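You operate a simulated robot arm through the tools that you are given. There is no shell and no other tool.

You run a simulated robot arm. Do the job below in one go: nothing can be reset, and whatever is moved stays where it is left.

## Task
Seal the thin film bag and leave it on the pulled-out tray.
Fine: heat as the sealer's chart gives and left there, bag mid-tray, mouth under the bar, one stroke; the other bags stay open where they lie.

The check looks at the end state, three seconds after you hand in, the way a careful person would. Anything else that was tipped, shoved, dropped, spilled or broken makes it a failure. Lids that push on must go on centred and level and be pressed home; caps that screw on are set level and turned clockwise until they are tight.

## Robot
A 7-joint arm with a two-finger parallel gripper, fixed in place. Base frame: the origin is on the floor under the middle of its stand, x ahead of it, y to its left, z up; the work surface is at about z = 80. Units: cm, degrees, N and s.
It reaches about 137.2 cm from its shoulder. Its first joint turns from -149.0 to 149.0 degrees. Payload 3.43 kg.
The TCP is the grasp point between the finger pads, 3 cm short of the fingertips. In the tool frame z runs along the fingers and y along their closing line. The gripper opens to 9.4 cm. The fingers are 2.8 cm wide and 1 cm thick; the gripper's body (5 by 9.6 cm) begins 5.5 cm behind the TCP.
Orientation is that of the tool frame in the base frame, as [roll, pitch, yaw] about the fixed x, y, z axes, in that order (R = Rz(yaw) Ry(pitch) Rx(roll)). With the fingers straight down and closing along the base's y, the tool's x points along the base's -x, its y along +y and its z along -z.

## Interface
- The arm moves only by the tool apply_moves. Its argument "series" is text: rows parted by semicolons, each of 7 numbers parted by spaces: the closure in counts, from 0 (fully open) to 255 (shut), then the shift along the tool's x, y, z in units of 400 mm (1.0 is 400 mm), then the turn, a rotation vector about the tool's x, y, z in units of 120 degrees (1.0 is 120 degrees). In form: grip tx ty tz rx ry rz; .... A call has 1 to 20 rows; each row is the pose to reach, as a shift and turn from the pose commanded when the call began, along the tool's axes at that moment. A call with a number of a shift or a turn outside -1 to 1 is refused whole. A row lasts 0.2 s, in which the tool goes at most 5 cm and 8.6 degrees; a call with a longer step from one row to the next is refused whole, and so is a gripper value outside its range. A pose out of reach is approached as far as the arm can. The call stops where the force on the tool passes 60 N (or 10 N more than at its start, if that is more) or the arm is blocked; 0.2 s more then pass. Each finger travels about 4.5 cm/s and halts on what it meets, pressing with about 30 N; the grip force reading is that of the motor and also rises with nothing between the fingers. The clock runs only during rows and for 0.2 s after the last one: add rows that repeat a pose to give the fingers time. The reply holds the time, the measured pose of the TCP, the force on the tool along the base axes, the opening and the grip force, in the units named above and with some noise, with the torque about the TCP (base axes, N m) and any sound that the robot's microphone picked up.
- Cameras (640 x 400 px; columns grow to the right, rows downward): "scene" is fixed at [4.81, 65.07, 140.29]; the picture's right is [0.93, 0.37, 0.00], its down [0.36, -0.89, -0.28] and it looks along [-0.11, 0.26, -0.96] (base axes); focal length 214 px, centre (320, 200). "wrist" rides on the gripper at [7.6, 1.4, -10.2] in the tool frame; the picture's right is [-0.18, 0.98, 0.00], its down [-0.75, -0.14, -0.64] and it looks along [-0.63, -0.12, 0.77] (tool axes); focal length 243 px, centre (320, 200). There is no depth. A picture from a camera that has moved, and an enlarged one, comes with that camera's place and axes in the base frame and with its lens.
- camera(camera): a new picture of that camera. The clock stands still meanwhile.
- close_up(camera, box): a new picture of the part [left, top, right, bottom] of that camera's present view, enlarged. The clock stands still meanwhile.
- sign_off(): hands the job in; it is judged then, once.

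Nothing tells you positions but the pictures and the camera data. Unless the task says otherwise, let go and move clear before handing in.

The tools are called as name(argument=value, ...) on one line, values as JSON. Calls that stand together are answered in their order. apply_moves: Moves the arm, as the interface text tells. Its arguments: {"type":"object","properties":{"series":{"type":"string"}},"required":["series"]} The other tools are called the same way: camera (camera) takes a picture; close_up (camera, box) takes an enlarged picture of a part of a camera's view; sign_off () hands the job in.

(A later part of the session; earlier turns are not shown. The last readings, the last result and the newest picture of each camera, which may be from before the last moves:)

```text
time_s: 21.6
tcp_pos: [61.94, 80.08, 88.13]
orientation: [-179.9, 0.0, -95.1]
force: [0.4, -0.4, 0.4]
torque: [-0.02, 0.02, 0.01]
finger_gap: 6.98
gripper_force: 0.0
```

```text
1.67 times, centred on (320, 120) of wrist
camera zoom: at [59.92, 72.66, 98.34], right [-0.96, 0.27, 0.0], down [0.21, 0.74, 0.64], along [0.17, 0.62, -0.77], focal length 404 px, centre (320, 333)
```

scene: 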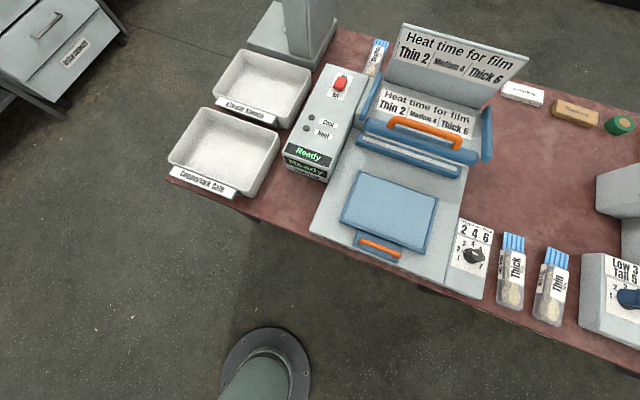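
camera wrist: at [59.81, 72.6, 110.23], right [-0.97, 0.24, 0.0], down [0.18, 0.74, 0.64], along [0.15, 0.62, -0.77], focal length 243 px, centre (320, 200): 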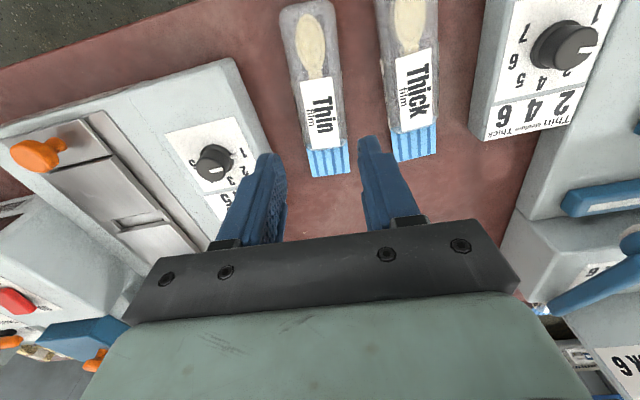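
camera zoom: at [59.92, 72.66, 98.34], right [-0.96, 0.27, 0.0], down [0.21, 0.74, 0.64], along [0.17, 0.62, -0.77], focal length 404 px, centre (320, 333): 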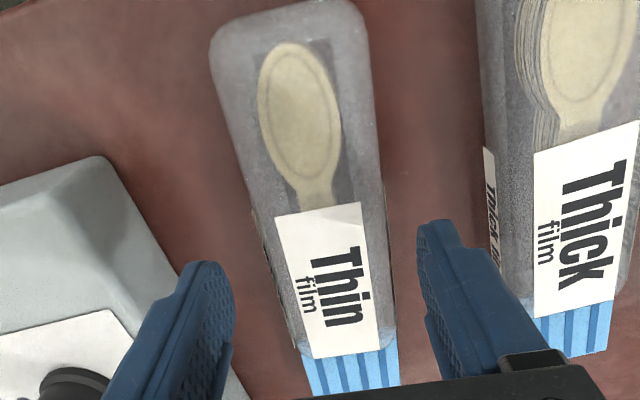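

Now aligned in yaw and centred within 0.1 cm. I'll descend until the fingertips are near the table, then close firmly.

apply_moves(series="65 0 0.002 0.05 0 0 0; 65 0 0.002 0.1 0 0 0; 65 0 0.002 0.118 0 0 0; 65 0 0.002 0.118 0 0 0; 100 0 0.002 0.118 0 0 0; 140 0 0.002 0.118 0 0 0; 170 0 0.002 0.118 0 0 0; 170 0 0.002 0.118 0 0 0; 170 0 0.002 0.118 0 0 0; 170 0 0.002 0.118 0 0 0")

camera(camera="wrist")

close_up(camera="scene", box=[490, 220, 590, 340])

```text
time_s: 23.8
tcp_pos: [61.72, 79.95, 83.23]
orientation: [179.9, 0.1, -95.1]
force: [0.0, 0.0, 0.6]
torque: [0.03, 0.0, 0.0]
finger_gap: 5.74
gripper_force: 30.2
```

```text
taken
camera wrist: at [59.66, 72.51, 93.49], right [-0.96, 0.27, 0.0], down [0.21, 0.74, 0.64], along [0.17, 0.62, -0.77], focal length 243 px, centre (320, 200)
```

wrist: 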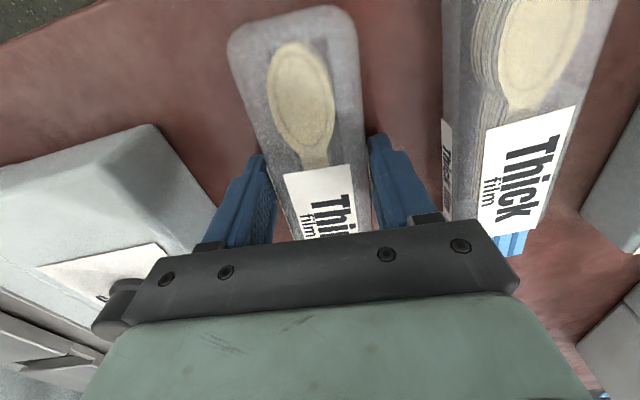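

```text
3.33 times, centred on (540, 280) of scene
camera zoom: at [4.81, 65.07, 140.29], right [0.93, 0.37, 0.0], down [0.36, -0.89, -0.28], along [-0.11, 0.26, -0.96], focal length 715 px, centre (-413, -67)
```

zoom: 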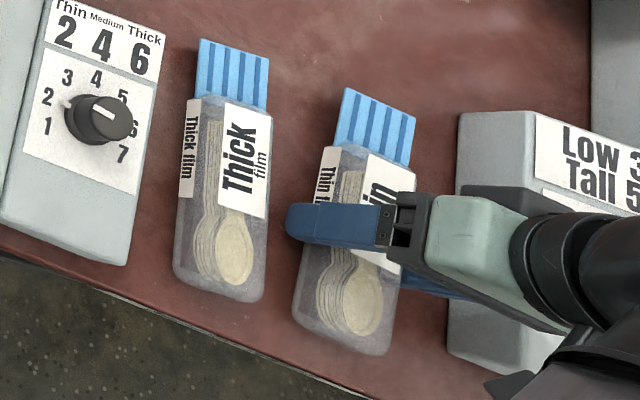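

The grip now reads 5.74 cm lower on the body. I'll lift just a little and check that it holds.

apply_moves(series="170 0 0 -0.02 0 0 0; 170 0 0 -0.04 0 0 0; 170 0 0 -0.06 0 0 0; 170 0 0 -0.06 0 0 0")

camera(camera="wrist")

close_up(camera="scene", box=[490, 220, 590, 340])

```text
time_s: 24.8
tcp_pos: [61.84, 80.15, 85.57]
orientation: [-180.0, -0.1, -95.0]
force: [0.5, 0.2, 0.3]
torque: [-0.02, -0.01, -0.02]
finger_gap: 5.74
gripper_force: 29.9
```

```text
taken
camera wrist: at [59.81, 72.61, 95.88], right [-0.96, 0.27, 0.0], down [0.21, 0.74, 0.64], along [0.17, 0.62, -0.77], focal length 243 px, centre (320, 200)
```

wrist: 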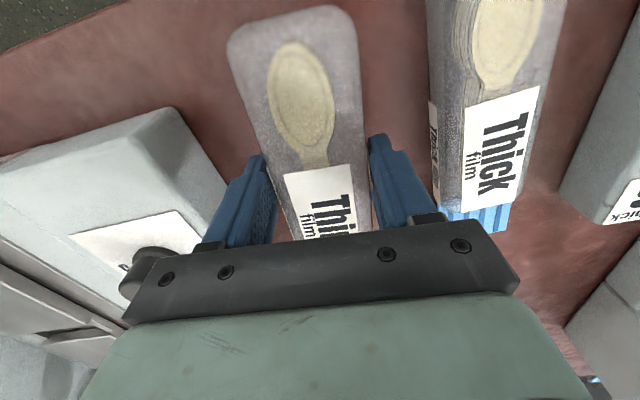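

```text
3.33 times, centred on (540, 280) of scene
camera zoom: at [4.81, 65.07, 140.29], right [0.93, 0.37, 0.0], down [0.36, -0.89, -0.28], along [-0.11, 0.26, -0.96], focal length 715 px, centre (-413, -67)
```

zoom: 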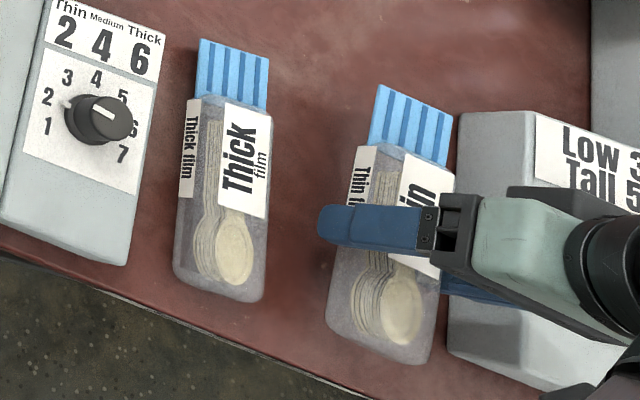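

The bag came up with the fingers. I'll lift it to about z=101 and carry it over towards the tray.

apply_moves(series="170 0 0 -0.09 0 0 0; 170 0 0 -0.19 0 0 0; 170 0 0 -0.29 0 0 0; 170 0 0 -0.385 0 0 0; 170 0 0.08 -0.385 0 0 0; 170 0 0.18 -0.385 0 0 0; 170 0 0.28 -0.385 0 0 0; 170 0 0.38 -0.385 0 0 0; 170 0 0.48 -0.385 0 0 0; 170 0 0.58 -0.385 0 0 0; 170 0 0.68 -0.385 0 0 0; 170 0 0.75 -0.385 0 0 0; 170 0 0.8 -0.385 0 0 0; 170 0 0.8 -0.385 0 0 0; 170 0 0.8 -0.385 0 0 0")

camera(camera="wrist")

camera(camera="scene")

```text
time_s: 28.0
tcp_pos: [30.03, 82.81, 101.29]
orientation: [-180.0, 0.0, -95.1]
force: [0.6, 0.2, -0.2]
torque: [0.0, -0.03, 0.0]
finger_gap: 5.71
gripper_force: 30.0
```

```text
taken
camera wrist: at [28.08, 75.29, 111.51], right [-0.96, 0.27, 0.0], down [0.21, 0.74, 0.64], along [0.17, 0.62, -0.77], focal length 243 px, centre (320, 200)
```

wrist: 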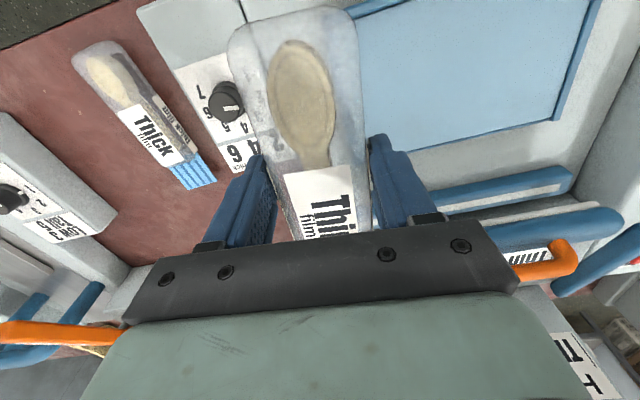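

```text
taken
```

scene: 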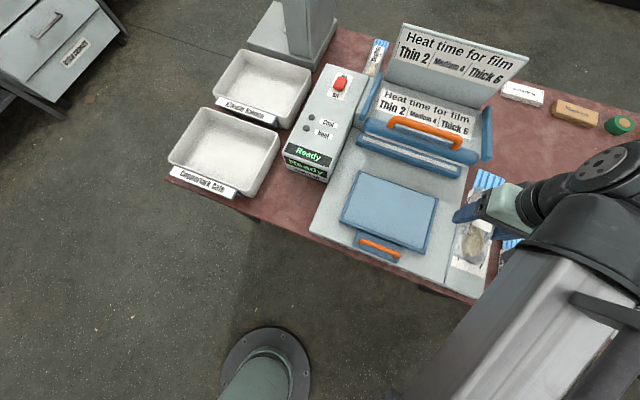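

The bag rides level. I'll bring it over the tray's centre at about (17.05, 84.5), squared to -90° yaw and at z≈93 for now.

apply_moves(series="170 -0.0035 0.0816 0.05 0 0 -0.0104; 170 -0.007 0.1632 0.1 0 0 -0.0208; 170 -0.0105 0.2448 0.15 0 0 -0.0312; 170 -0.014 0.3263 0.2 0 0 -0.0417; 170 -0.014 0.3263 0.2 0 0 -0.0417; 170 -0.014 0.3263 0.2 0 0 -0.0417")

camera(camera="wrist")

camera(camera="scene")

```text
time_s: 29.4
tcp_pos: [17.1, 84.47, 92.9]
orientation: [179.9, 0.0, -90.1]
force: [0.4, 0.2, -0.1]
torque: [-0.02, 0.0, 0.04]
finger_gap: 5.73
gripper_force: 29.7
```

```text
taken
camera wrist: at [15.77, 76.81, 103.21], right [-0.98, 0.19, 0.0], down [0.14, 0.75, 0.64], along [0.12, 0.63, -0.77], focal length 243 px, centre (320, 200)
```

wrist: 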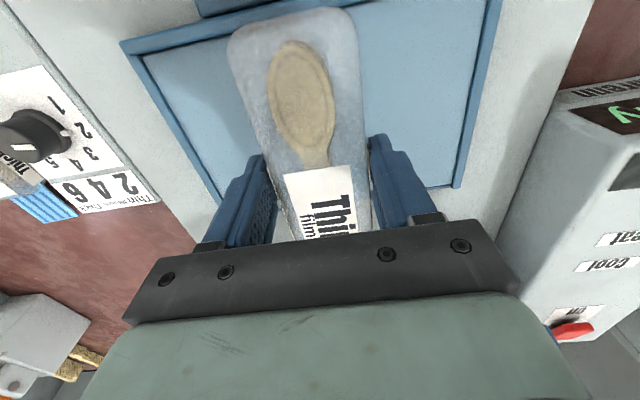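

```text
taken
```

scene: 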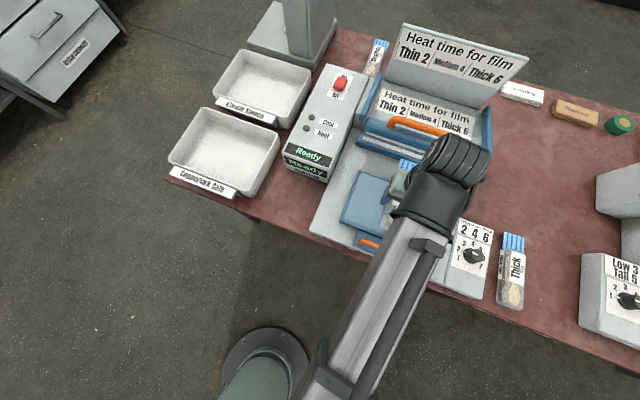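

The bag hangs centred over the tray. I'll lower it close to the tray floor, then go down in small steps watching the force.

apply_moves(series="170 0 0 0.04 0 0 0; 170 0 0 0.08 0 0 0; 170 0 0 0.1 0 0 0; 170 0 0 0.1 0 0 0")

camera(camera="wrist")

close_up(camera="scene", box=[330, 100, 490, 260])

```text
time_s: 30.4
tcp_pos: [17.11, 84.63, 89.09]
orientation: [180.0, 0.1, -90.1]
force: [0.5, 4.5, 13.3]
torque: [-0.75, 0.01, -0.04]
finger_gap: 5.78
gripper_force: 30.1
```

```text
taken
camera wrist: at [15.68, 76.96, 99.32], right [-0.98, 0.19, 0.0], down [0.14, 0.75, 0.64], along [0.12, 0.63, -0.77], focal length 243 px, centre (320, 200)
```

wrist: 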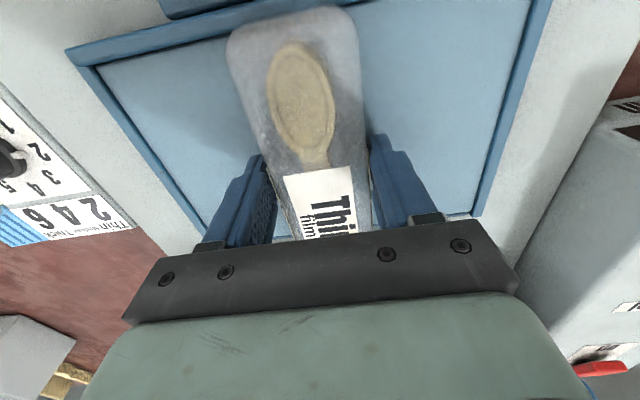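

```text
2.50 times, centred on (410, 180) of scene
camera zoom: at [4.81, 65.07, 140.29], right [0.93, 0.37, 0.0], down [0.36, -0.89, -0.28], along [-0.11, 0.26, -0.96], focal length 536 px, centre (95, 250)
```

zoom: 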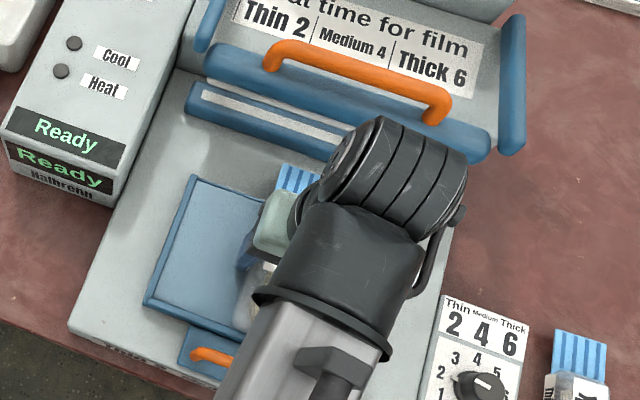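

Contact came early, at the bag's closed end: it is touching the tray's front rim near y=77.5. I'll raise it, shift about 1 cm towards +y so it clears the rim, and lower again.

apply_moves(series="170 0 0 -0.03 0 0 0; 170 0 0 -0.04 0 0 0; 170 -0.025 0 -0.04 0 0 0; 170 -0.025 0 -0.04 0 0 0; 170 -0.025 0 -0.02 0 0 0; 170 -0.025 0 -0.005 0 0 0; 170 -0.025 0 -0.005 0 0 0")

camera(camera="wrist")

```text
time_s: 32.0
tcp_pos: [17.19, 85.37, 89.22]
orientation: [-180.0, 0.0, -90.1]
force: [-0.5, 0.2, -0.3]
torque: [0.02, 0.01, -0.03]
finger_gap: 5.7
gripper_force: 30.9
```

```text
taken
camera wrist: at [15.67, 77.83, 99.47], right [-0.98, 0.19, 0.0], down [0.14, 0.75, 0.64], along [0.12, 0.63, -0.77], focal length 243 px, centre (320, 200)
```

wrist: 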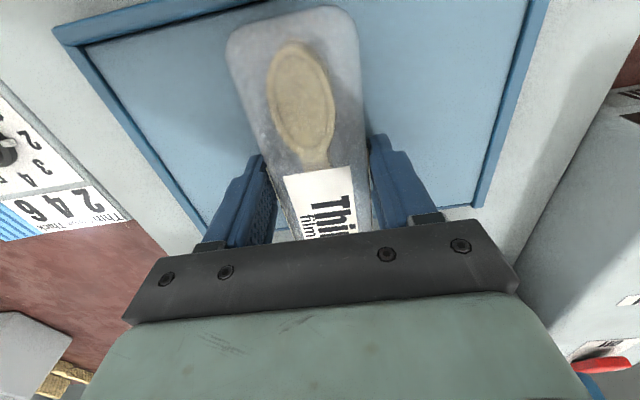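

No contact now. I'll lower in fine steps.

apply_moves(series="170 0 0 0.006 0 0 0; 170 0 0 0.012 0 0 0; 170 0 0 0.018 0 0 0; 170 0 0 0.018 0 0 0")

```text
time_s: 33.0
tcp_pos: [17.14, 85.55, 88.46]
orientation: [180.0, 0.2, -90.1]
force: [-0.6, 1.2, 12.4]
torque: [0.79, 0.03, 0.03]
finger_gap: 5.75
gripper_force: 29.7
```

Contact at TCP z≈88.5, carried towards the mouth end. Before releasing I'll look closely at the tray's back edge.

close_up(camera="wrist", box=[400, 130, 540, 230])

close_up(camera="wrist", box=[200, 0, 400, 130])

close_up(camera="scene", box=[340, 130, 440, 250])

close_up(camera="wrist", box=[140, 160, 280, 260])

```text
4.00 times, centred on (470, 180) of wrist
camera zoom: at [15.7, 77.83, 98.83], right [-0.98, 0.19, 0.0], down [0.14, 0.75, 0.64], along [0.12, 0.63, -0.77], focal length 970 px, centre (-280, 280)
```

zoom: 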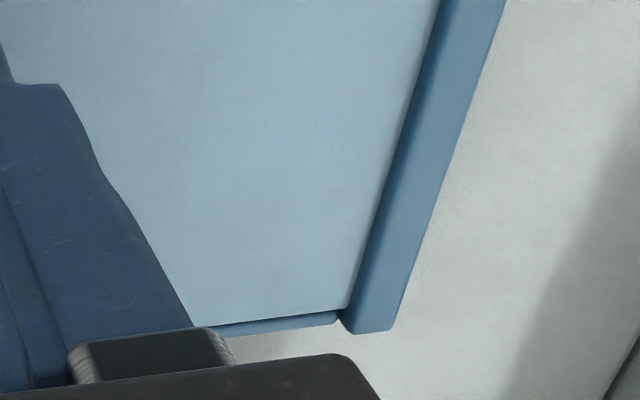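

```text
3.08 times, centred on (300, 65) of wrist
camera zoom: at [15.7, 77.83, 98.83], right [-0.98, 0.19, 0.0], down [0.14, 0.75, 0.64], along [0.12, 0.63, -0.77], focal length 746 px, centre (382, 615)
```

zoom: 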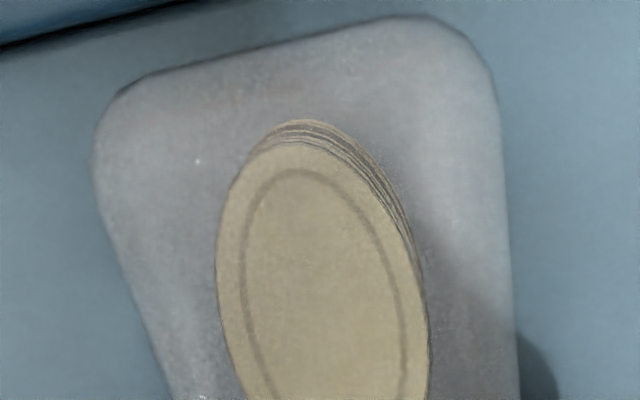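

```text
3.33 times, centred on (390, 190) of scene
camera zoom: at [4.81, 65.07, 140.29], right [0.93, 0.37, 0.0], down [0.36, -0.89, -0.28], along [-0.11, 0.26, -0.96], focal length 715 px, centre (87, 233)
```

zoom: 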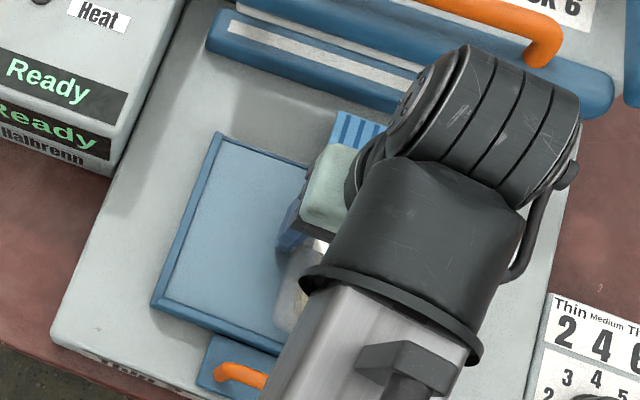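

```text
4.00 times, centred on (210, 210) of wrist
camera zoom: at [15.7, 77.83, 98.83], right [-0.98, 0.19, 0.0], down [0.14, 0.75, 0.64], along [0.12, 0.63, -0.77], focal length 970 px, centre (760, 160)
```

zoom: 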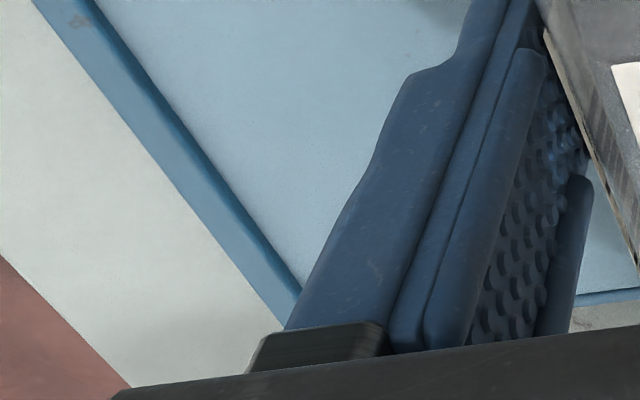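

There is a thin back lip, so the body has to fit between y≈77.7 and 92.2. I'll raise slightly, shift back 0.35 cm to sit between both rims, and lower to the same height to compare the force.

apply_moves(series="170 0 0 -0.015 0 0 0; 170 0.009 0 -0.015 0 0 0; 170 0.009 0 -0.007 0 0 0; 170 0.009 0 0 0 0 0; 170 0.009 0 0 0 0 0")

```text
time_s: 34.2
tcp_pos: [17.04, 85.14, 88.56]
orientation: [-179.9, 0.2, -90.1]
force: [-1.3, -0.6, 10.7]
torque: [0.79, 0.05, 0.1]
finger_gap: 5.74
gripper_force: 30.4
```

The force is the same at the same height (bag bottom near z=85.3), which fits the bag simply resting on the tray floor. I'll open the fingers to release it.

apply_moves(series="130 0 0 0 0 0 0; 100 0 0 0 0 0 0; 70 0 0 0 0 0 0; 60 0 0 0 0 0 0; 60 0 0 0 0 0 0")

camera(camera="wrist")

```text
time_s: 35.4
tcp_pos: [17.19, 85.05, 88.41]
orientation: [180.0, 0.0, -90.1]
force: [0.3, 0.1, -0.4]
torque: [-0.01, 0.0, 0.01]
finger_gap: 7.17
gripper_force: 0.1
```

```text
taken
camera wrist: at [15.68, 77.52, 98.72], right [-0.98, 0.19, 0.0], down [0.14, 0.75, 0.64], along [0.12, 0.63, -0.77], focal length 243 px, centre (320, 200)
```

wrist: 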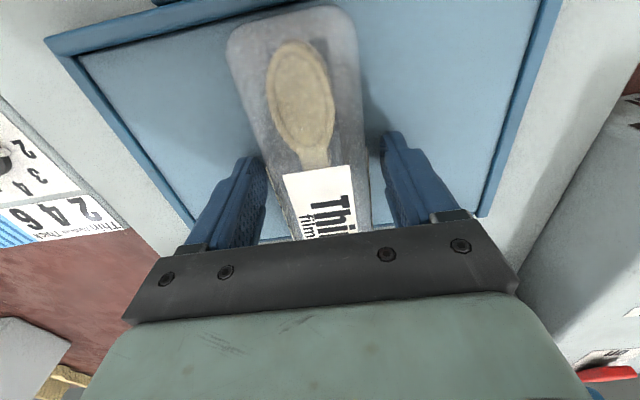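

The bag is released on the tray. I'll go up and inspect the bag, tray, handle and jaw heights.

apply_moves(series="60 0 0 -0.05 0 0 0; 60 0 0 -0.15 0 0 0; 60 0 0 -0.25 0 0 0; 60 0 0 -0.35 0 0 0; 60 0 0 -0.35 0 0 0")

camera(camera="wrist")

camera(camera="scene")

```text
time_s: 36.6
tcp_pos: [17.0, 85.16, 102.39]
orientation: [-180.0, 0.0, -90.0]
force: [0.1, 0.2, -0.4]
torque: [0.01, 0.01, -0.02]
finger_gap: 7.18
gripper_force: 0.1
```

```text
taken
camera wrist: at [15.63, 77.59, 112.85], right [-0.98, 0.19, 0.0], down [0.14, 0.75, 0.64], along [0.12, 0.63, -0.77], focal length 243 px, centre (320, 200)
```

wrist: 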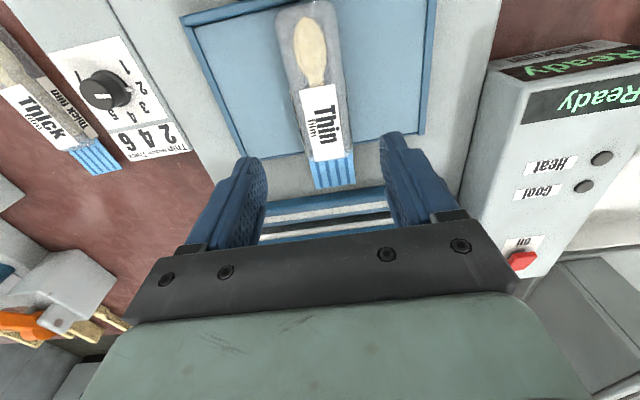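

```text
taken
```

scene: 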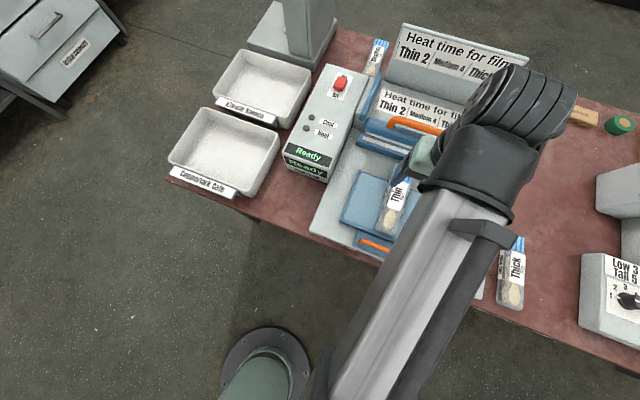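

close_up(camera="wrist", box=[170, 0, 450, 200])

close_up(camera="wrist", box=[260, 120, 400, 250])

close_up(camera="scene", box=[330, 110, 450, 260])

```text
2.00 times, centred on (310, 100) of wrist
camera zoom: at [15.63, 77.59, 112.85], right [-0.98, 0.19, 0.0], down [0.14, 0.75, 0.64], along [0.12, 0.63, -0.77], focal length 485 px, centre (340, 400)
```

zoom: 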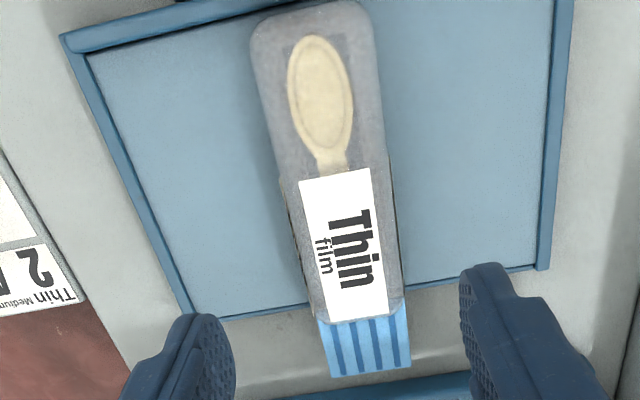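

```text
3.08 times, centred on (330, 185) of wrist
camera zoom: at [15.63, 77.59, 112.85], right [-0.98, 0.19, 0.0], down [0.14, 0.75, 0.64], along [0.12, 0.63, -0.77], focal length 746 px, centre (289, 246)
```

zoom: 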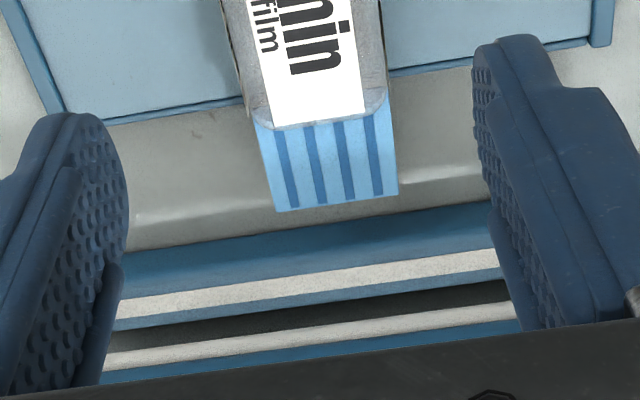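

```text
2.67 times, centred on (390, 185) of scene
camera zoom: at [4.81, 65.07, 140.29], right [0.93, 0.37, 0.0], down [0.36, -0.89, -0.28], along [-0.11, 0.26, -0.96], focal length 572 px, centre (133, 240)
```

zoom: 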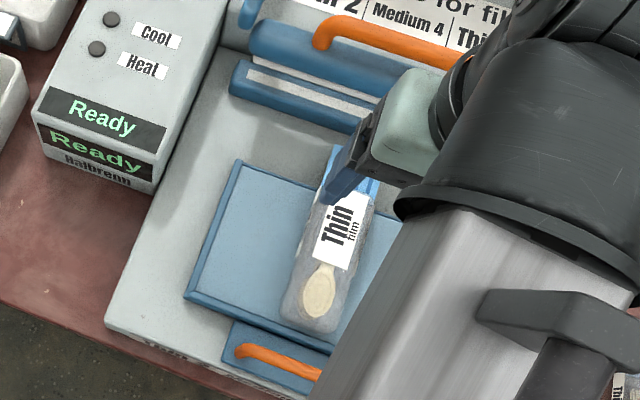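

The bag lies flat mid-tray with its mouth pointing at the jaw. Before pushing the tray I'll tilt the wrist to look nearly horizontally at the gap between mouth, lower jaw and bar.

apply_moves(series="60 0.05 0 0.03 0 -0.0667 0; 60 0.1 0 0.06 0 -0.1333 0; 60 0.15 0 0.1 0 -0.2 0; 60 0.2 0 0.14 0 -0.2667 0; 60 0.2 0 0.18 0 -0.333 0; 60 0.2 0 0.18 0 -0.333 0")

camera(camera="wrist")

camera(camera="scene")

```text
time_s: 38.0
tcp_pos: [17.13, 77.12, 95.15]
orientation: [180.0, 40.1, -90.1]
force: [0.6, 0.9, -0.3]
torque: [0.02, 0.0, -0.01]
finger_gap: 7.2
gripper_force: 0.0
```

```text
taken
camera wrist: at [15.74, 64.72, 98.12], right [-0.98, 0.14, 0.12], down [0.14, 0.16, 0.98], along [0.12, 0.98, -0.18], focal length 243 px, centre (320, 200)
```

wrist: 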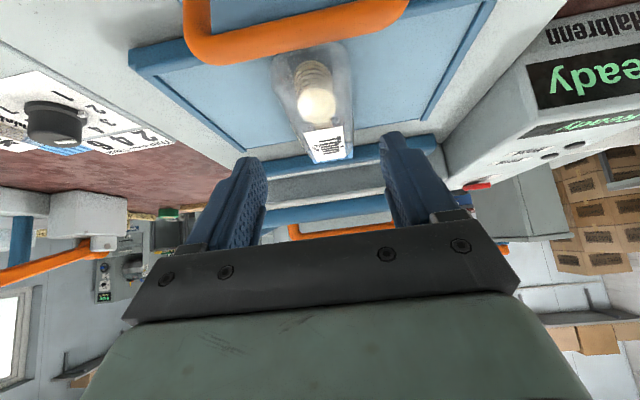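

```text
taken
```

scene: 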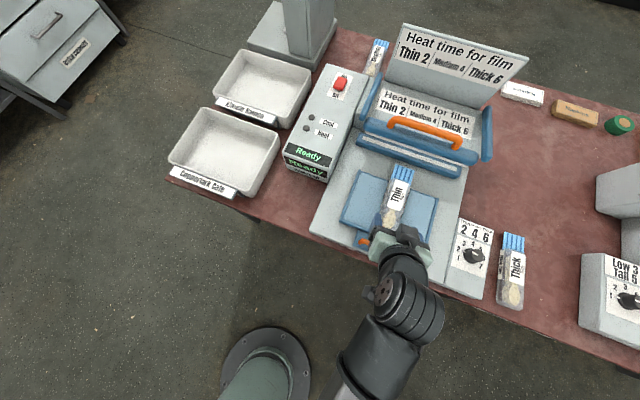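

close_up(camera="wrist", box=[240, 90, 420, 250])

close_up(camera="wrist", box=[120, 0, 500, 160])

close_up(camera="scene", box=[320, 90, 510, 270])

```text
2.50 times, centred on (330, 170) of wrist
camera zoom: at [15.74, 64.72, 98.12], right [-0.98, 0.14, 0.12], down [0.14, 0.16, 0.98], along [0.12, 0.98, -0.18], focal length 606 px, centre (295, 275)
```

zoom: 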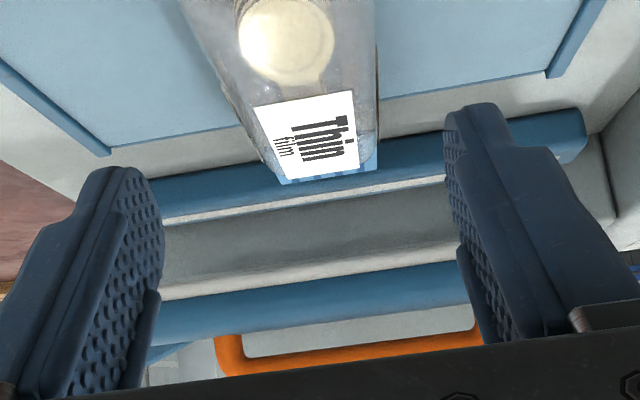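

```text
1.68 times, centred on (310, 80) of wrist
camera zoom: at [15.74, 64.72, 98.12], right [-0.98, 0.14, 0.12], down [0.14, 0.16, 0.98], along [0.12, 0.98, -0.18], focal length 409 px, centre (337, 402)
```

zoom: 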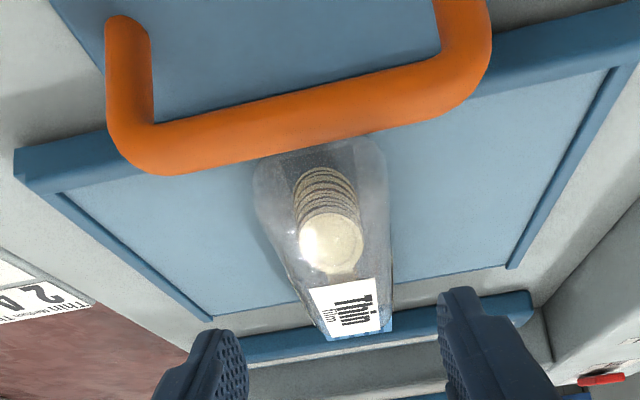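

```text
2.22 times, centred on (415, 180) of scene
camera zoom: at [4.81, 65.07, 140.29], right [0.93, 0.37, 0.0], down [0.36, -0.89, -0.28], along [-0.11, 0.26, -0.96], focal length 477 px, centre (109, 244)
```

zoom: 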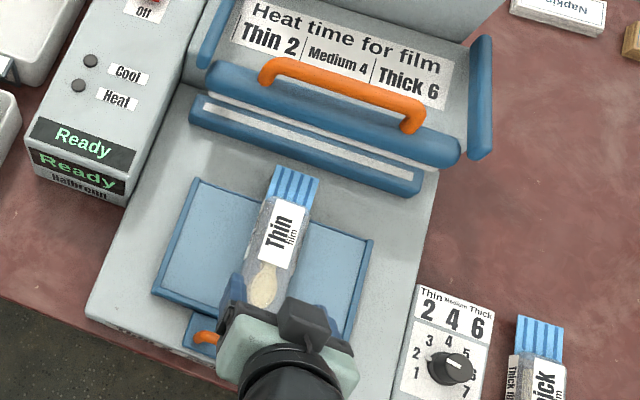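

The mouth (z≈87.2) clears the jaw top (z≈86.9) and the bar's underside is near z≈92.7. The tray handle is an upright arch with its bar at about x 12.4–21.8, y 73.4, z 89. I'll straighten the wrist and go up first.

apply_moves(series="60 -0.032 0 -0.038 0 0.0667 0; 60 -0.064 0 -0.076 0 0.1333 0; 60 -0.096 0 -0.114 0 0.2 0; 60 -0.128 0 -0.152 0 0.2667 0; 60 -0.161 0 -0.19 0 0.333 0; 60 -0.161 0 -0.19 0 0.333 0")

```text
time_s: 39.4
tcp_pos: [17.03, 77.17, 105.17]
orientation: [-180.0, -0.2, -90.1]
force: [0.3, 0.0, 0.0]
torque: [-0.04, 0.0, -0.01]
finger_gap: 7.21
gripper_force: 0.0
```

Now I'll turn the gripper to close along y and move over the tray handle with a 3 cm opening.

apply_moves(series="174 0.01 0 0 0 0 0.0625; 174 0.02 0 0 0 0 0.125; 174 0.03 0 0 0 0 0.1875; 174 0.04 0 0 0 0 0.25; 174 0.05 0 0 0 0 0.3125; 174 0.06 0 0 0 0 0.375; 174 0.07 0 0 0 0 0.4375; 174 0.08 0 0 0 0 0.5; 174 0.09 0 0 0 0 0.5625; 174 0.094 0 0 0 0 0.625; 174 0.094 0 0 0 0 0.6875; 174 0.094 0 0 0 0 0.75; 174 0.094 0 0 0 0 0.75")

camera(camera="wrist")

camera(camera="scene")

```text
time_s: 42.2
tcp_pos: [17.07, 73.47, 105.31]
orientation: [-180.0, -0.1, 179.8]
force: [0.3, -0.4, -0.3]
torque: [0.01, -0.04, 0.01]
finger_gap: 2.99
gripper_force: 0.1
```

```text
taken
camera wrist: at [9.47, 74.99, 115.52], right [0.19, 0.98, 0.0], down [0.75, -0.14, 0.64], along [0.63, -0.12, -0.77], focal length 243 px, centre (320, 200)
```

wrist: 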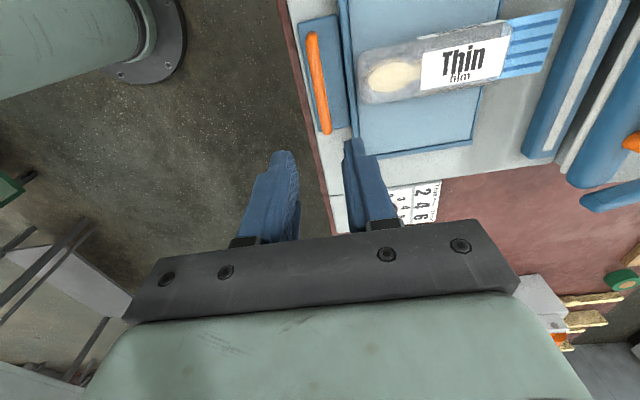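

```text
taken
```

scene: 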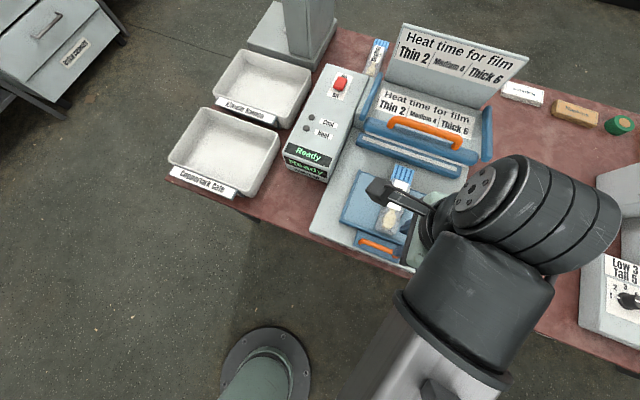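

The handle bar is aligned under the fingers. I'll descend to just above it and re-check.

apply_moves(series="174 0 0 0.1 0 0 0; 174 0 0 0.2 0 0 0; 174 0 0 0.27 0 0 0; 174 0 0 0.3 0 0 0; 174 0 0 0.3 0 0 0")

camera(camera="wrist")

```text
time_s: 43.4
tcp_pos: [17.33, 73.67, 93.25]
orientation: [-180.0, 0.0, 179.9]
force: [-0.2, 0.7, -0.3]
torque: [0.01, 0.01, -0.04]
finger_gap: 2.98
gripper_force: 0.0
```

```text
taken
camera wrist: at [9.76, 74.96, 103.5], right [0.19, 0.98, 0.0], down [0.75, -0.14, 0.64], along [0.63, -0.12, -0.77], focal length 243 px, centre (320, 200)
```

wrist: 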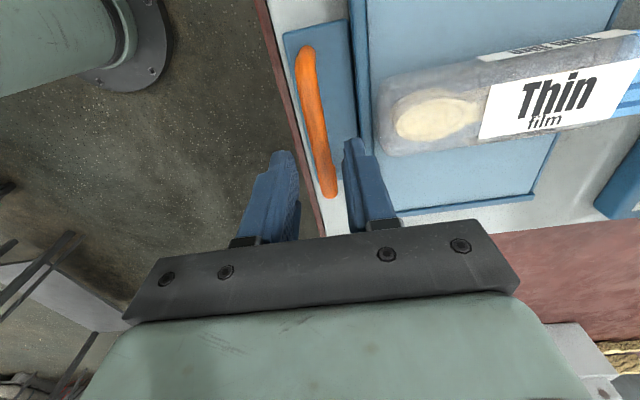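

Bar centred between the fingers. I'll descend the last 4 cm and close on the bar.

apply_moves(series="174 0 0.001 0.05 0 0 0; 174 0 0.001 0.09 0 0 0; 174 0 0.001 0.1 0 0 0; 174 0 0.001 0.1 0 0 0; 200 0 0.001 0.1 0 0 0; 225 0 0.001 0.1 0 0 0; 225 0 0.001 0.1 0 0 0; 225 0 0.001 0.1 0 0 0")

camera(camera="wrist")

camera(camera="scene")

```text
time_s: 45.2
tcp_pos: [17.17, 73.78, 89.2]
orientation: [-180.0, -0.1, 179.9]
force: [0.2, 0.1, -0.2]
torque: [0.02, -0.09, 0.13]
finger_gap: 1.61
gripper_force: 45.2
```

```text
taken
camera wrist: at [9.52, 75.08, 99.51], right [0.19, 0.98, 0.0], down [0.75, -0.14, 0.64], along [0.63, -0.12, -0.77], focal length 243 px, centre (320, 200)
```

wrist: 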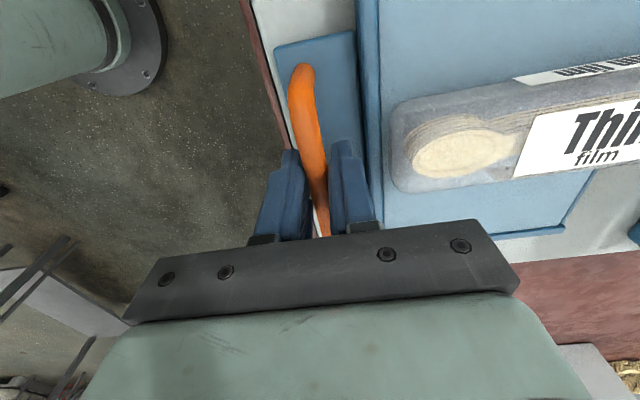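

```text
taken
```

scene: 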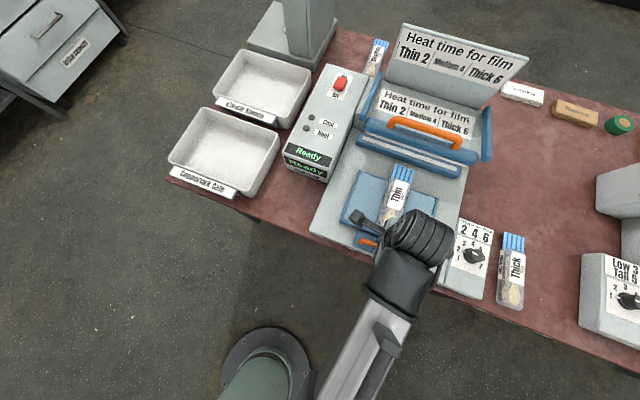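

The handle is gripped. I'll push the tray in slowly along +y about 6 cm and check the forces and view.

apply_moves(series="225 0 0.015 0 0 0 0; 225 0 0.03 0 0 0 0; 225 0 0.05 0 0 0 0; 225 0 0.07 0 0 0 0; 225 0 0.09 0 0 0 0; 225 0 0.11 0 0 0 0; 225 0 0.13 0 0 0 0; 225 0 0.15 0 0 0 0; 225 0 0.15 0 0 0 0")

camera(camera="wrist")

camera(camera="scene")

```text
time_s: 47.2
tcp_pos: [17.03, 79.66, 89.3]
orientation: [179.8, 0.1, 179.9]
force: [0.8, 1.5, 39.5]
torque: [-0.04, 0.4, 0.11]
finger_gap: 1.64
gripper_force: 44.3
```

```text
taken
camera wrist: at [9.51, 81.01, 99.49], right [0.19, 0.98, 0.0], down [0.75, -0.14, 0.64], along [0.63, -0.12, -0.77], focal length 243 px, centre (320, 200)
```

wrist: 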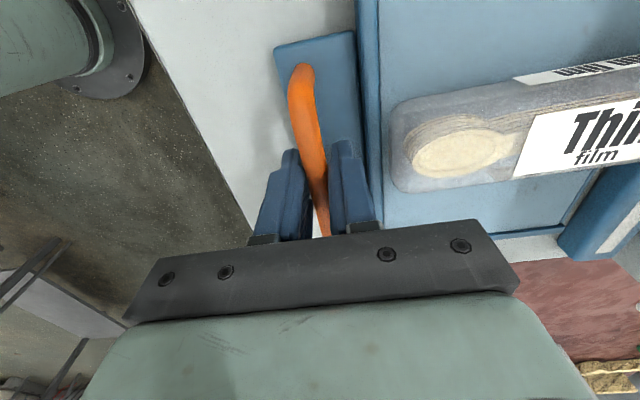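

```text
taken
```

scene: 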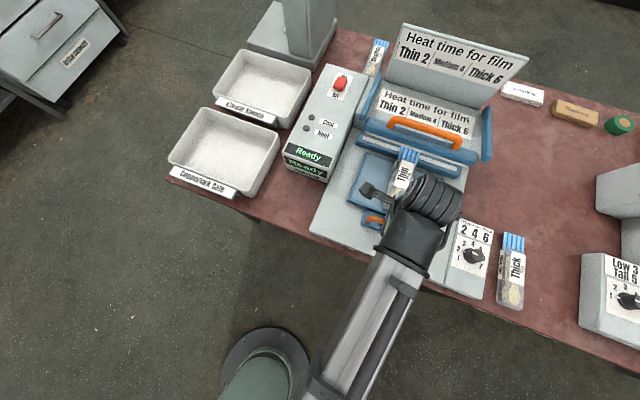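

The tray went in 5.9 cm with the bag, but I'm now pressing down on the handle with about 40 N. I'll relieve that with a small lift and look at the mouth near the jaw.

apply_moves(series="225 0 0 -0.004 0 0 0; 225 0 0 -0.006 0 0 0; 225 0 0 -0.006 0 0 0")

close_up(camera="scene", box=[340, 100, 480, 240])

close_up(camera="wrist", box=[350, 0, 640, 260])

```text
time_s: 48.0
tcp_pos: [16.98, 79.54, 89.25]
orientation: [-179.9, -0.1, 179.9]
force: [0.2, -0.6, -3.6]
torque: [0.01, -1.04, 0.15]
finger_gap: 1.62
gripper_force: 44.8
```

```text
2.86 times, centred on (410, 170) of scene
camera zoom: at [4.81, 65.07, 140.29], right [0.93, 0.37, 0.0], down [0.36, -0.89, -0.28], along [-0.11, 0.26, -0.96], focal length 613 px, centre (63, 286)
```

zoom: 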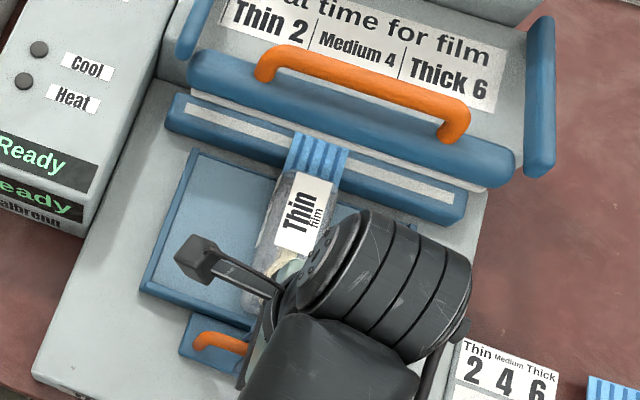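

```text
1.54 times, centred on (495, 130) of wrist
camera zoom: at [9.51, 81.04, 99.49], right [0.19, 0.98, 0.0], down [0.75, -0.14, 0.64], along [0.63, -0.12, -0.77], focal length 373 px, centre (51, 308)
```

zoom: 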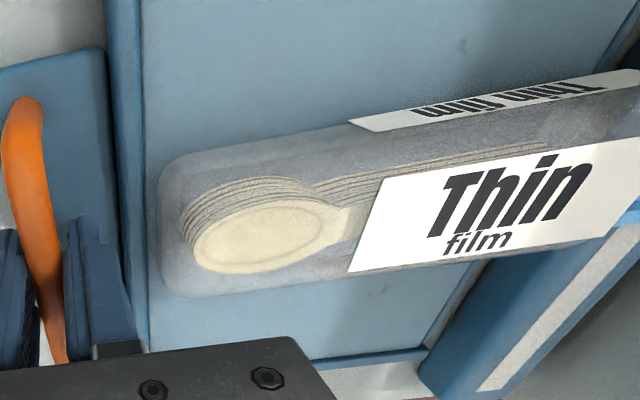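

The mouth now lies across the lower jaw's strip. I'll push gently further to find the tray's inner stop.

apply_moves(series="225 0 0.006 0 0 0 0; 225 0 0.012 0 0 0 0; 225 0 0.018 0 0 0 0; 225 0 0.018 0 0 0 0")

```text
time_s: 49.0
tcp_pos: [16.97, 80.38, 89.22]
orientation: [-179.9, 0.0, 179.9]
force: [1.0, -1.1, -23.5]
torque: [0.0, -0.16, 0.12]
finger_gap: 1.64
gripper_force: 45.1
```

apply_moves(series="225 0 0.006 0.002 0 0 0; 225 0 0.012 0.003 0 0 0; 225 0 0.018 0.003 0 0 0; 225 0 0.018 0.003 0 0 0")

close_up(camera="scene", box=[340, 100, 480, 240])

camera(camera="wrist")

```text
time_s: 50.0
tcp_pos: [17.18, 80.64, 89.21]
orientation: [-179.3, 0.0, 179.8]
force: [7.0, -43.8, -33.7]
torque: [0.01, 0.0, 0.22]
finger_gap: 1.65
gripper_force: 45.0
```

```text
2.86 times, centred on (410, 170) of scene
camera zoom: at [4.81, 65.07, 140.29], right [0.93, 0.37, 0.0], down [0.36, -0.89, -0.28], along [-0.11, 0.26, -0.96], focal length 613 px, centre (63, 286)
```

zoom: 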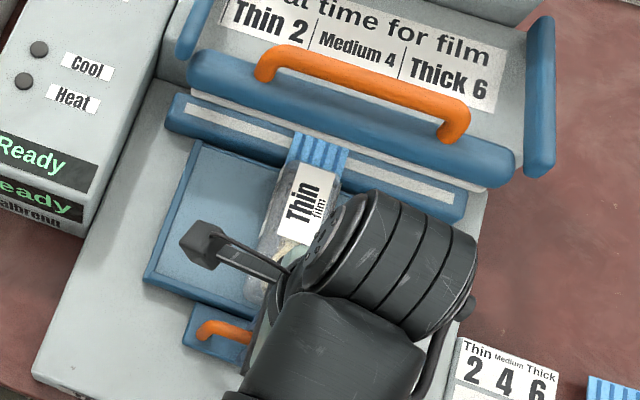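

```text
taken
camera wrist: at [9.52, 82.17, 99.5], right [0.19, 0.98, -0.01], down [0.75, -0.14, 0.64], along [0.63, -0.13, -0.77], focal length 243 px, centre (320, 200)
```

wrist: 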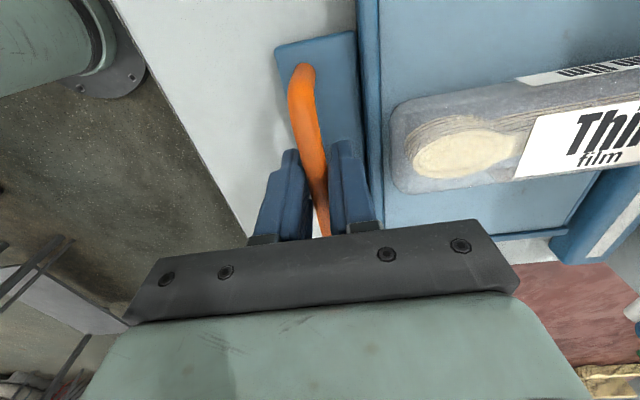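

The tray hit its inner stop after about 6.9 cm, with the mouth over the jaw strip and under the bar. I'll relax the residual push and lift forces, then let go of the handle.

apply_moves(series="225 0 -0.006 0.003 0 0 0; 225 0 -0.011 0.0045 0 0 0; 225 0 -0.011 0.0045 0 0 0")

```text
time_s: 50.8
tcp_pos: [17.07, 80.55, 89.21]
orientation: [180.0, 0.0, 179.9]
force: [8.3, -20.2, -6.1]
torque: [-0.13, -0.09, 0.14]
finger_gap: 1.59
gripper_force: 45.8
```

apply_moves(series="225 0 -0.004 0.0005 0 0 0; 225 0 -0.004 0.0005 0 0 0; 200 0 -0.004 0.0005 0 0 0; 174 0 -0.004 0.0005 0 0 0; 174 0 -0.004 0.0005 0 0 0; 174 0 -0.004 0.0005 0 0 0")

camera(camera="wrist")

```text
time_s: 52.2
tcp_pos: [16.93, 80.42, 89.18]
orientation: [180.0, 0.0, 179.9]
force: [-0.1, -0.9, 0.3]
torque: [0.01, 0.0, -0.01]
finger_gap: 2.99
gripper_force: 0.1
```

```text
taken
camera wrist: at [9.43, 81.81, 99.43], right [0.19, 0.98, 0.0], down [0.75, -0.14, 0.64], along [0.63, -0.12, -0.77], focal length 243 px, centre (320, 200)
```

wrist: 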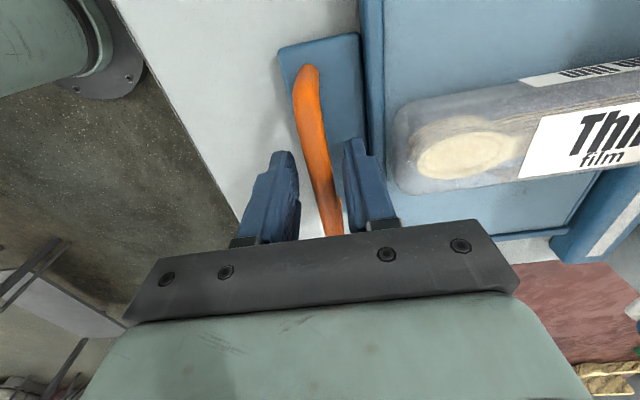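

The handle is released cleanly with the tray staying in. I'll rise straight up, then move back for a good look at the mouth under the bar.

apply_moves(series="174 0 0 -0.05 0 0 0; 174 0 0 -0.15 0 0 0; 174 0 0 -0.26 0 0 0; 174 0 0 -0.38 0 0 0; 174 0 0 -0.5 0 0 0; 174 0 0 -0.5 0 0 0")

camera(camera="wrist")

camera(camera="scene")

```text
time_s: 53.6
tcp_pos: [16.71, 80.3, 109.0]
orientation: [-180.0, -0.1, 179.9]
force: [-0.3, -0.4, 0.1]
torque: [-0.03, 0.0, 0.01]
finger_gap: 2.98
gripper_force: 0.1
```

```text
taken
camera wrist: at [9.08, 81.75, 119.25], right [0.19, 0.98, 0.0], down [0.75, -0.14, 0.64], along [0.63, -0.12, -0.77], focal length 243 px, centre (320, 200)
```

wrist: 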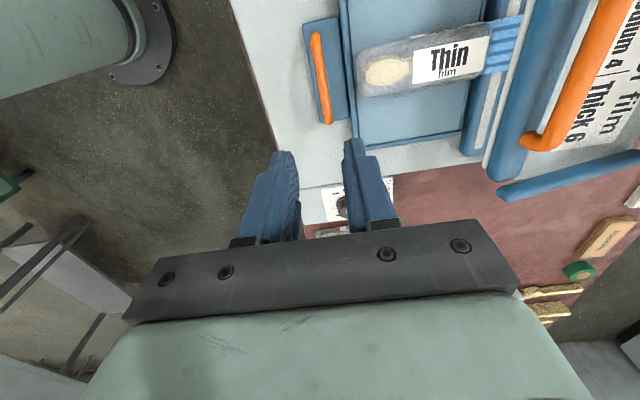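

```text
taken
```

scene: 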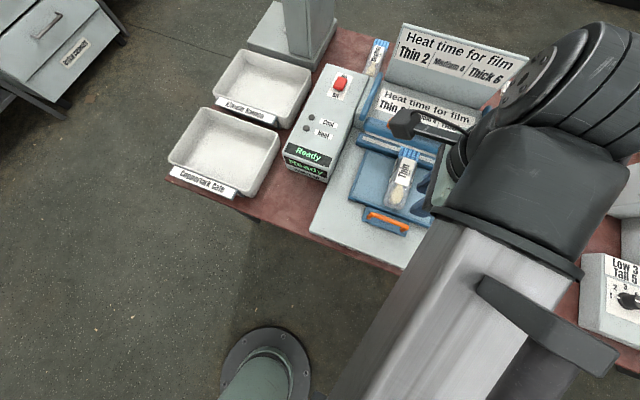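

close_up(camera="wrist", box=[440, 0, 640, 200])

close_up(camera="wrist", box=[300, 0, 560, 170])

close_up(camera="scene", box=[340, 80, 480, 250])

```text
2.00 times, centred on (540, 100) of wrist
camera zoom: at [9.08, 81.75, 119.25], right [0.19, 0.98, 0.0], down [0.75, -0.14, 0.64], along [0.63, -0.12, -0.77], focal length 485 px, centre (-120, 400)
```

zoom: 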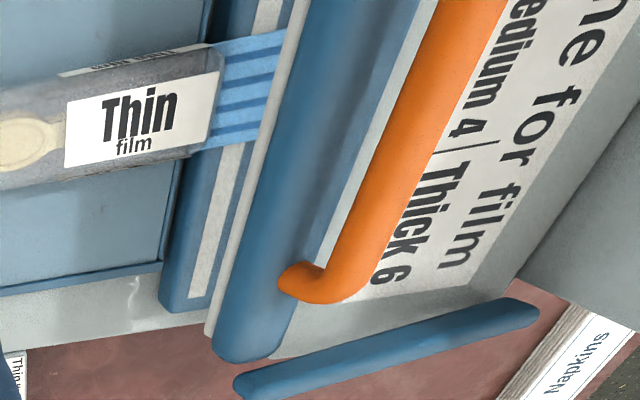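

```text
2.35 times, centred on (430, 85) of wrist
camera zoom: at [9.08, 81.75, 119.25], right [0.19, 0.98, 0.0], down [0.75, -0.14, 0.64], along [0.63, -0.12, -0.77], focal length 571 px, centre (61, 471)
```

zoom: 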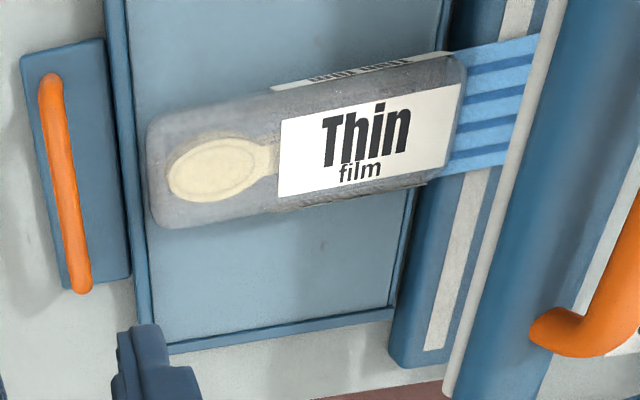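

```text
2.35 times, centred on (410, 165) of scene
camera zoom: at [4.81, 65.07, 140.29], right [0.93, 0.37, 0.0], down [0.36, -0.89, -0.28], along [-0.11, 0.26, -0.96], focal length 505 px, centre (108, 282)
```

zoom: 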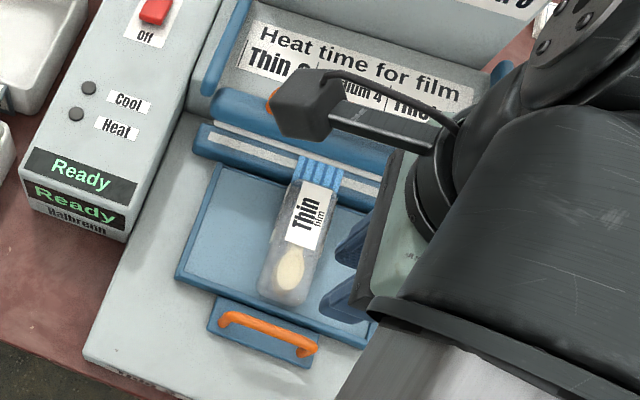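

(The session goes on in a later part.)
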